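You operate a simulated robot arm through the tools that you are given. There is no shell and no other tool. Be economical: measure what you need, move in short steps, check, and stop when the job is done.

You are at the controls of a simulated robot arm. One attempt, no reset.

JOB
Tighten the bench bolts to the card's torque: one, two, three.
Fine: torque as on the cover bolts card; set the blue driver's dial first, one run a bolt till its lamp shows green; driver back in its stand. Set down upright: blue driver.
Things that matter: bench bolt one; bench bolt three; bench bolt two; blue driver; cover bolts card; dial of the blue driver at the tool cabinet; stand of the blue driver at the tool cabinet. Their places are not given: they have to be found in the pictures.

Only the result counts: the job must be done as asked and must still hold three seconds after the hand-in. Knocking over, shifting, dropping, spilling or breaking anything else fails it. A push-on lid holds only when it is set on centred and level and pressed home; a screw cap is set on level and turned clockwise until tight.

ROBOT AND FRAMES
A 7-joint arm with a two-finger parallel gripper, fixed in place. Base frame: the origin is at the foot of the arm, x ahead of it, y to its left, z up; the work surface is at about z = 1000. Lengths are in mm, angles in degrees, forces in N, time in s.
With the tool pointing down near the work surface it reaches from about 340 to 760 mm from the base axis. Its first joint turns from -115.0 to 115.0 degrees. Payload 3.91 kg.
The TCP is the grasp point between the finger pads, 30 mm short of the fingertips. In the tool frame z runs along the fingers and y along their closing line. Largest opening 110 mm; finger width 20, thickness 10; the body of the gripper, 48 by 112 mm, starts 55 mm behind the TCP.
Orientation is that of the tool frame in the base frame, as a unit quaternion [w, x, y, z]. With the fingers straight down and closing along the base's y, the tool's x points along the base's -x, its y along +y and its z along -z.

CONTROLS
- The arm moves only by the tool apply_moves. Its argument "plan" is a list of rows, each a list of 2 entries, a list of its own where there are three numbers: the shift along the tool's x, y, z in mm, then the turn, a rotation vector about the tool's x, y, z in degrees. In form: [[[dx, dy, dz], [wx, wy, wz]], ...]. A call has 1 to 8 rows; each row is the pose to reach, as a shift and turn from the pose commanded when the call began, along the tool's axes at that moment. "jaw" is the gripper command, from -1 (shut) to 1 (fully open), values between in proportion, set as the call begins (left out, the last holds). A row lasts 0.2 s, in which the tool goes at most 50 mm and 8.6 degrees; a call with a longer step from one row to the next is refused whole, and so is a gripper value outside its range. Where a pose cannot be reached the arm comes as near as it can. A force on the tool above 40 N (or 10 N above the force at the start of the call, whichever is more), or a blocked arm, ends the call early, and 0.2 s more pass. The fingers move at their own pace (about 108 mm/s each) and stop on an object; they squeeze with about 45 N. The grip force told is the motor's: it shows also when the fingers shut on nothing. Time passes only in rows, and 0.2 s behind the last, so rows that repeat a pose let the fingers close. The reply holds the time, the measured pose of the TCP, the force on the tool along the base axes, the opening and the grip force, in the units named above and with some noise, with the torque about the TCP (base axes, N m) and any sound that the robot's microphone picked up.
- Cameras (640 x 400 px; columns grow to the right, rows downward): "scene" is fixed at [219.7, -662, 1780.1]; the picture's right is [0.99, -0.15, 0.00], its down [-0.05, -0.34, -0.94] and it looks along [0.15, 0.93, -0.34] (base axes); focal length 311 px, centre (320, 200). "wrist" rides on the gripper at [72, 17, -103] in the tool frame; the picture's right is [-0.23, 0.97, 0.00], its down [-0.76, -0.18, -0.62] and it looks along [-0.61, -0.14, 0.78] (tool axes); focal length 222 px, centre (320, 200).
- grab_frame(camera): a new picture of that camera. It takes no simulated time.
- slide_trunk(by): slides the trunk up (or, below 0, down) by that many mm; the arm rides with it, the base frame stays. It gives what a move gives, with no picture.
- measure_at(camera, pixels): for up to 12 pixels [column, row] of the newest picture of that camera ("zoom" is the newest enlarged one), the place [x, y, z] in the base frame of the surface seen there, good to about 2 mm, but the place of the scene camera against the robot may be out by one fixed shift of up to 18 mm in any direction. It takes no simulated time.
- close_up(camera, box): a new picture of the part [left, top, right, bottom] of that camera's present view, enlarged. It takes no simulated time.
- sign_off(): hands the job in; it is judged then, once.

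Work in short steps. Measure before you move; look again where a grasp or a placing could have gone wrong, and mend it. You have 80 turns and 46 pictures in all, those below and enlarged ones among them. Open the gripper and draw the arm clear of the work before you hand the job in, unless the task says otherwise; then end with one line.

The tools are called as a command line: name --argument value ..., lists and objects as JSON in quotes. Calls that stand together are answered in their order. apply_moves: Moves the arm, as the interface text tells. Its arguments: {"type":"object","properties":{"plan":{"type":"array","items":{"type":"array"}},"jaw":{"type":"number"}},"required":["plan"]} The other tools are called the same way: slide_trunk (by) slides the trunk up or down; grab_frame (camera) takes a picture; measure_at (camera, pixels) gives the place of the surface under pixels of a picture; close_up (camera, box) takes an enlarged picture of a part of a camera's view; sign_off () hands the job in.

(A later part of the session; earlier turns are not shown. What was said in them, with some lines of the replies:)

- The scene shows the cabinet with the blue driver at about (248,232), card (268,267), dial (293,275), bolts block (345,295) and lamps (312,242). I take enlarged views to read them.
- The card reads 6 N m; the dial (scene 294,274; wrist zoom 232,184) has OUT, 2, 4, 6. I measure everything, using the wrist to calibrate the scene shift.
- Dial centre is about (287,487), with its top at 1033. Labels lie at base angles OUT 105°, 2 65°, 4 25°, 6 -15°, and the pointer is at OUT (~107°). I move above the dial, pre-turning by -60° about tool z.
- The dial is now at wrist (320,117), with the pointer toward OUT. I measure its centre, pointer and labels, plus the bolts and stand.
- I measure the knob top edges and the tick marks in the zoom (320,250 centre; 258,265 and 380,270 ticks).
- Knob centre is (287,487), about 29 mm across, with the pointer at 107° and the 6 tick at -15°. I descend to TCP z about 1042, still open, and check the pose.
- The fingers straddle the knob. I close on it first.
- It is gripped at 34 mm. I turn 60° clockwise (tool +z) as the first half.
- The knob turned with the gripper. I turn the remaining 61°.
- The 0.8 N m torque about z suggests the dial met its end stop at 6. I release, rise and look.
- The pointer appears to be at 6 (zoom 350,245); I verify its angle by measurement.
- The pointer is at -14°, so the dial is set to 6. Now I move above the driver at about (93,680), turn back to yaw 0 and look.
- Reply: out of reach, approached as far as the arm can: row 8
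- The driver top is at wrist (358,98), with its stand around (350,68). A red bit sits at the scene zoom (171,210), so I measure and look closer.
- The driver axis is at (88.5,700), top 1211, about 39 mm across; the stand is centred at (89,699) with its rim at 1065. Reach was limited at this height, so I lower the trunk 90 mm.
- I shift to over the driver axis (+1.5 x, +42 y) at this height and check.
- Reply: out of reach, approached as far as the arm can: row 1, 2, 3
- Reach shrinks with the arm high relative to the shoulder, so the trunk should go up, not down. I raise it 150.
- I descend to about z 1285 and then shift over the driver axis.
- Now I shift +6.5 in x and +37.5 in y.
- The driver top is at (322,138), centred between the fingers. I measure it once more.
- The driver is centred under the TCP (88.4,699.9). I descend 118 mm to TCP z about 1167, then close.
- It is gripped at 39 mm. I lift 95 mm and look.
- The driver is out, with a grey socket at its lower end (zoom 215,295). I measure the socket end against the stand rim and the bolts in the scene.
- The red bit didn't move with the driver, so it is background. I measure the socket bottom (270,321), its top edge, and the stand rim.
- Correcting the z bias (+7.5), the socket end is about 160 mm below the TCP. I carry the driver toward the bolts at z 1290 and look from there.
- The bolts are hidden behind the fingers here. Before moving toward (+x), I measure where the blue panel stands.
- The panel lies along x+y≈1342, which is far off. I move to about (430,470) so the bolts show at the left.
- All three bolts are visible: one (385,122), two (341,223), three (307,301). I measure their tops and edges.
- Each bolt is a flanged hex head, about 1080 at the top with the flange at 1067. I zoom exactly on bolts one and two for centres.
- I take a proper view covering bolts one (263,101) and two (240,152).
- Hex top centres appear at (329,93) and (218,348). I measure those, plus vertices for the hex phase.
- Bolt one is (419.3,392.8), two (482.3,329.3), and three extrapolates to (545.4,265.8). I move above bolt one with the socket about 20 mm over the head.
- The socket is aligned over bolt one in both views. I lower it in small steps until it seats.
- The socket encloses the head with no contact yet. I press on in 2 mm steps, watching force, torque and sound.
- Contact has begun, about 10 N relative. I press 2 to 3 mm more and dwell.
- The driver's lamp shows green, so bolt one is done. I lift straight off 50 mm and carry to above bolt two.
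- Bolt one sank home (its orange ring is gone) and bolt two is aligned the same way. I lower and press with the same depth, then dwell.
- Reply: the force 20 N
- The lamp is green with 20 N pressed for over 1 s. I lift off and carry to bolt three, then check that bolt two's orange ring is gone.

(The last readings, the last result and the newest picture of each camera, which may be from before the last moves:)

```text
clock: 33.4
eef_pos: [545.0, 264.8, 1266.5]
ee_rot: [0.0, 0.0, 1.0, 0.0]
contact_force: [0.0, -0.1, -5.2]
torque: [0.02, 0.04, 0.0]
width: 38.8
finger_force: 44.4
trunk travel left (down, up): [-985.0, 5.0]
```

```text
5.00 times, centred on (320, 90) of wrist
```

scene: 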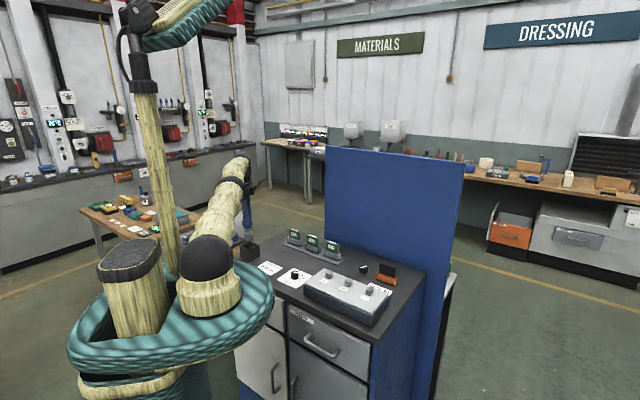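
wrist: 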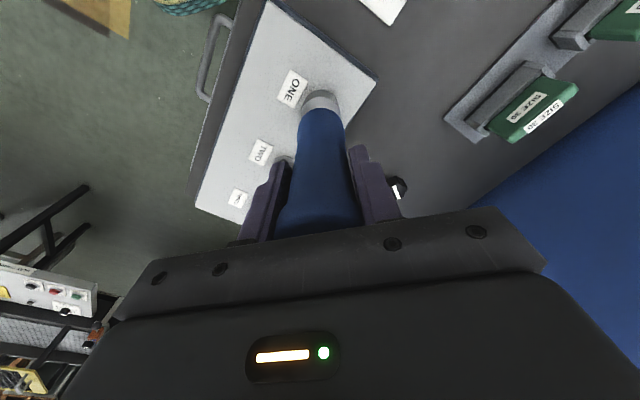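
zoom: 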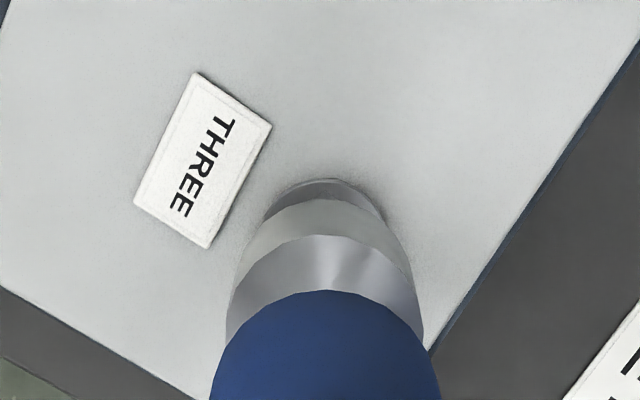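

Bolt two is home and bolt three is aligned the same way. I lower, press and dwell as before.

apply_moves --plan '[[[0, 0, 15], [0, 0, 0]], [[0, 0, 27], [0, 0, 0]], [[0, 0, 33], [0, 0, 0]], [[0, 0, 38], [0, 0, 0]], [[0, 0, 41], [0, 0, 0]], [[0, 0, 43], [0, 0, 0]], [[0, 0, 45], [0, 0, 0]], [[0, 0, 45], [0, 0, 0]]]'

apply_moves --plan '[[[0, 0, 0], [0, 0, 0]], [[0, 0, 0], [0, 0, 0]], [[0, 0, 0], [0, 0, 0]], [[0, 0, 0], [0, 0, 0]]]'

close_up --camera "scene" --box '[300, 200, 428, 300]'

```text
clock: 35.2
eef_pos: [543.5, 265.9, 1224.1]
ee_rot: [0.003, 0.0, 1.0, 0.002]
contact_force: [2.1, 3.1, 25.8]
torque: [0.3, 0.02, 0.0]
width: 38.9
finger_force: 44.8
trunk travel left (down, up): [-985.0, 5.0]
```

```text
clock: 36.2
eef_pos: [544.1, 266.2, 1223.2]
ee_rot: [0.002, 0.0, 1.0, 0.001]
contact_force: [6.8, 4.1, 26.5]
torque: [0.24, -0.82, -0.06]
width: 38.9
finger_force: 44.8
trunk travel left (down, up): [-985.0, 5.0]
```

```text
4.00 times, centred on (364, 250) of scene
```

zoom: 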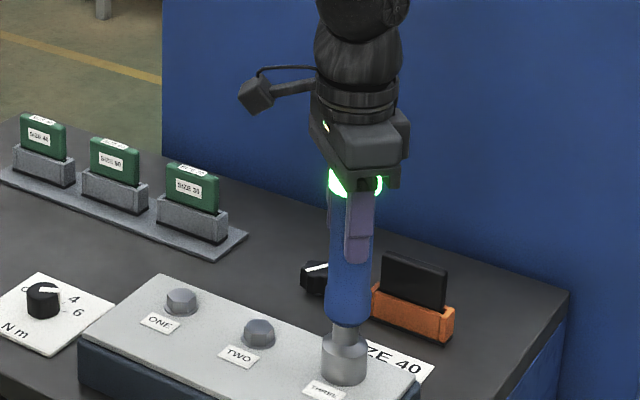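

Green again. I lift 62 mm and start back toward the stand at height.

apply_moves --plan '[[[0, 0, -10], [0, 0, 0]], [[0, 0, -30], [0, 0, 0]], [[0, 0, -62], [0, 0, 0]], [[24, 23, -62], [0, 0, 0]], [[52, 50, -62], [0, 0, 0]], [[82, 78, -62], [0, 0, 0]], [[112, 107, -62], [0, 0, 0]], [[142, 135, -62], [0, 0, 0]]]'

close_up --camera "scene" --box '[300, 200, 428, 300]'

```text
clock: 38.0
eef_pos: [400.2, 402.3, 1285.5]
ee_rot: [0.0, 0.001, 1.0, 0.0]
contact_force: [0.2, 0.5, -4.9]
torque: [-0.01, 0.03, -0.01]
width: 39.0
finger_force: 45.7
trunk travel left (down, up): [-985.0, 5.0]
```

```text
4.00 times, centred on (364, 250) of scene
```

zoom: 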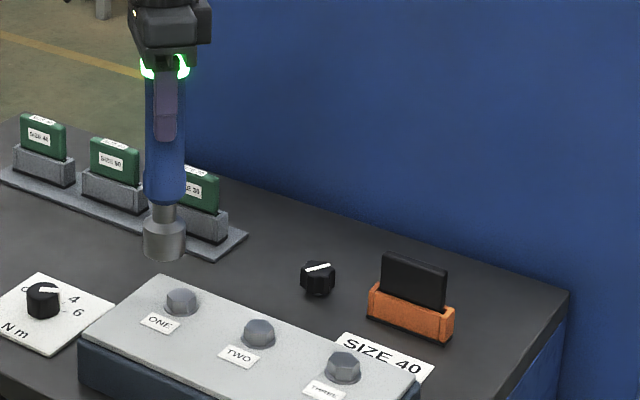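

All three bolts are home. I carry on toward the stand at (88.5,700).

apply_moves --plan '[[[33, 32, 0], [0, 0, 0]], [[67, 64, 0], [0, 0, 0]], [[101, 96, 0], [0, 0, 0]], [[135, 128, 0], [0, 0, 0]], [[169, 160, 0], [0, 0, 0]], [[203, 192, 0], [0, 0, 0]], [[235, 224, 0], [0, 0, 0]], [[260, 249, 0], [0, 0, 0]]]'

```text
clock: 39.8
eef_pos: [139.0, 651.8, 1286.5]
ee_rot: [0.001, 0.0, 1.0, -0.001]
contact_force: [-0.7, 0.1, -5.2]
torque: [0.03, -0.01, -0.02]
width: 38.8
finger_force: 45.0
trunk travel left (down, up): [-985.0, 5.0]
```

I finish the lateral move to the grasp's own coordinates (about 87.8, 701.8) and check over the stand.

apply_moves --plan '[[[20, 20, 0], [0, 0, 0]], [[40, 40, 0], [0, 0, 0]], [[51, 50, 0], [0, 0, 0]], [[51, 50, 0], [0, 0, 0]], [[51, 50, 0], [0, 0, 0]]]'

close_up --camera "wrist" --box '[256, 40, 384, 120]'

```text
clock: 41.0
eef_pos: [91.7, 699.9, 1285.6]
ee_rot: [0.0, 0.0, 1.0, 0.001]
contact_force: [-0.7, 0.0, -6.1]
torque: [-0.01, 0.05, -0.01]
width: 38.9
finger_force: 44.9
trunk travel left (down, up): [-985.0, 5.0]
```

```text
5.00 times, centred on (320, 80) of wrist
```

zoom: 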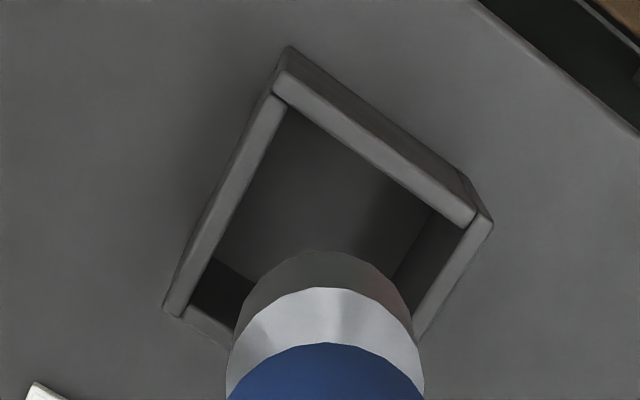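

The socket sits over the opening. I nudge -2 x, +1 y, descend to just above the rim and check the pose.

apply_moves --plan '[[[2, 1, 10], [0, 0, 0]], [[2, 1, 30], [0, 0, 0]], [[2, 1, 45], [0, 0, 0]], [[2, 1, 45], [0, 0, 0]]]'

close_up --camera "scene" --box '[215, 195, 295, 245]'

```text
clock: 42.0
eef_pos: [88.3, 701.1, 1240.7]
ee_rot: [0.0, 0.0, 1.0, 0.0]
contact_force: [-0.8, -0.4, -6.0]
torque: [-0.02, 0.02, -0.01]
width: 38.8
finger_force: 45.5
trunk travel left (down, up): [-985.0, 5.0]
```

```text
8.00 times, centred on (255, 220) of scene
```

zoom: 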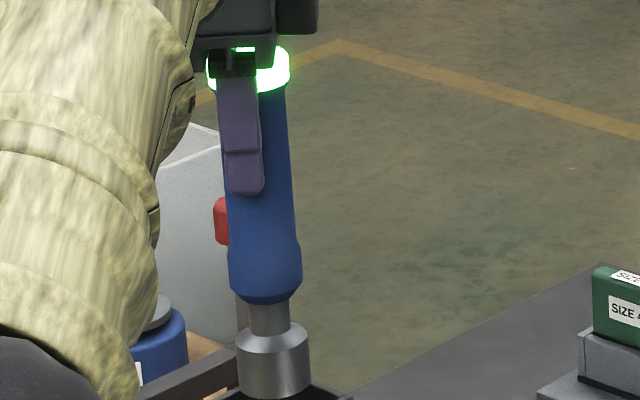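

The pose is (88.3,701.1) and the driver is upright. I lower 70 mm into the stand, slowing at the end.

apply_moves --plan '[[[0, 0, 15], [0, 0, 0]], [[0, 0, 30], [0, 0, 0]], [[0, 0, 45], [0, 0, 0]], [[0, 0, 58], [0, 0, 0]], [[0, 0, 65], [0, 0, 0]], [[0, 0, 68], [0, 0, 0]], [[0, 0, 70], [0, 0, 0]], [[0, 0, 70], [0, 0, 0]]]'

```text
clock: 43.8
eef_pos: [88.9, 701.4, 1169.6]
ee_rot: [0.0, 0.0, 1.0, 0.0]
contact_force: [0.0, 0.4, -5.4]
torque: [0.01, 0.0, 0.06]
width: 38.6
finger_force: 44.6
trunk travel left (down, up): [-985.0, 5.0]
```

No contact yet and the weight is still carried. I go on down in 1 mm steps until it stands.

apply_moves --plan '[[[0, 0, 1], [0, 0, 0]], [[0, 0, 2], [0, 0, 0]], [[0, 0, 2], [0, 0, 0]]]'

```text
clock: 44.6
eef_pos: [89.9, 700.9, 1168.1]
ee_rot: [0.0, 0.0, 1.0, 0.001]
contact_force: [-0.3, -1.4, 5.1]
torque: [-0.31, -0.06, -0.04]
width: 38.7
finger_force: 44.8
trunk travel left (down, up): [-985.0, 5.0]
```

The driver is standing on the stand's floor (force swung to +5 N). I open the fingers moderately and rise straight up.

apply_moves --plan '[[[0, 0, 0], [0, 0, 0]], [[0, 0, 0], [0, 0, 0]], [[0, 0, -20], [0, 0, 0]], [[0, 0, -55], [0, 0, 0]], [[0, 0, -90], [0, 0, 0]], [[0, 0, -110], [0, 0, 0]], [[0, 0, -110], [0, 0, 0]]]' --jaw 0.3

apply_moves --plan '[[[-20, -40, 0], [0, 0, 0]], [[-40, -80, 0], [0, 0, 0]], [[-60, -120, -20], [0, 0, 0]], [[-80, -160, -50], [0, 0, 0]], [[-90, -190, -80], [0, 0, 0]]]'

grab_frame --camera "scene"

```text
clock: 46.2
eef_pos: [89.2, 698.4, 1280.9]
ee_rot: [0.0, -0.001, 1.0, 0.0]
contact_force: [0.3, -0.2, 0.4]
torque: [-0.02, 0.01, -0.01]
width: 71.5
finger_force: 0.1
trunk travel left (down, up): [-985.0, 5.0]
```

```text
refused: row 4 steps farther than a row can; nothing moved
```

```text
4 pictures are left
```

scene: 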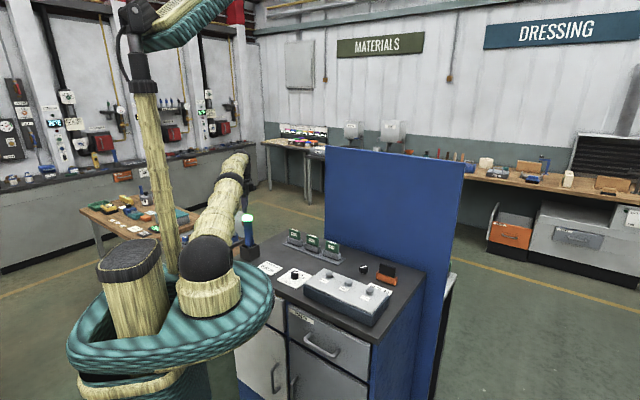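

The driver stands in its holder at (248,232). The retreat was refused for one long step, so I draw clear with shorter steps.

apply_moves --plan '[[[-15, -30, 0], [0, 0, 0]], [[-30, -60, -10], [0, 0, 0]], [[-45, -90, -30], [0, 0, 0]], [[-60, -120, -55], [0, 0, 0]], [[-75, -150, -80], [0, 0, 0]], [[-75, -150, -80], [0, 0, 0]]]'

close_up --camera "scene" --box '[220, 200, 420, 325]'

```text
clock: 47.6
eef_pos: [166.3, 551.4, 1357.6]
ee_rot: [0.0, -0.001, 1.0, 0.0]
contact_force: [0.7, -0.1, 0.4]
torque: [-0.06, -0.02, 0.01]
width: 71.1
finger_force: 0.0
trunk travel left (down, up): [-985.0, 5.0]
```

```text
3.20 times, centred on (320, 262) of scene
```

zoom: 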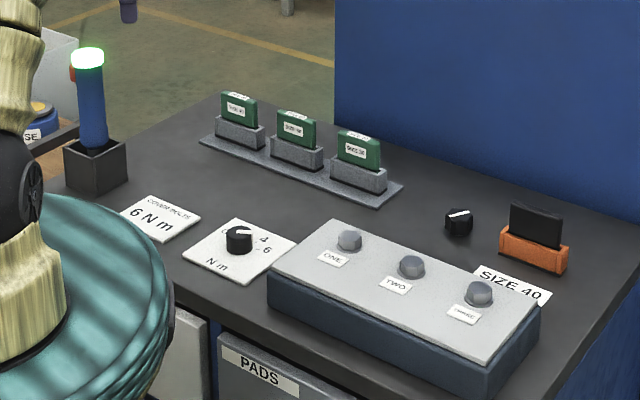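

The driver is upright in its stand with a green lamp, all three bolts are down, the dial is at 6, and the arm is clear. I hand it in.

sign_off

```text
The job is handed in.
```

I tightened bench bolts one, two and three in order at the card's 6 N m, one run each. The driver's lamp showed green on each, and the blue driver is back upright in its stand. The job is handed in.
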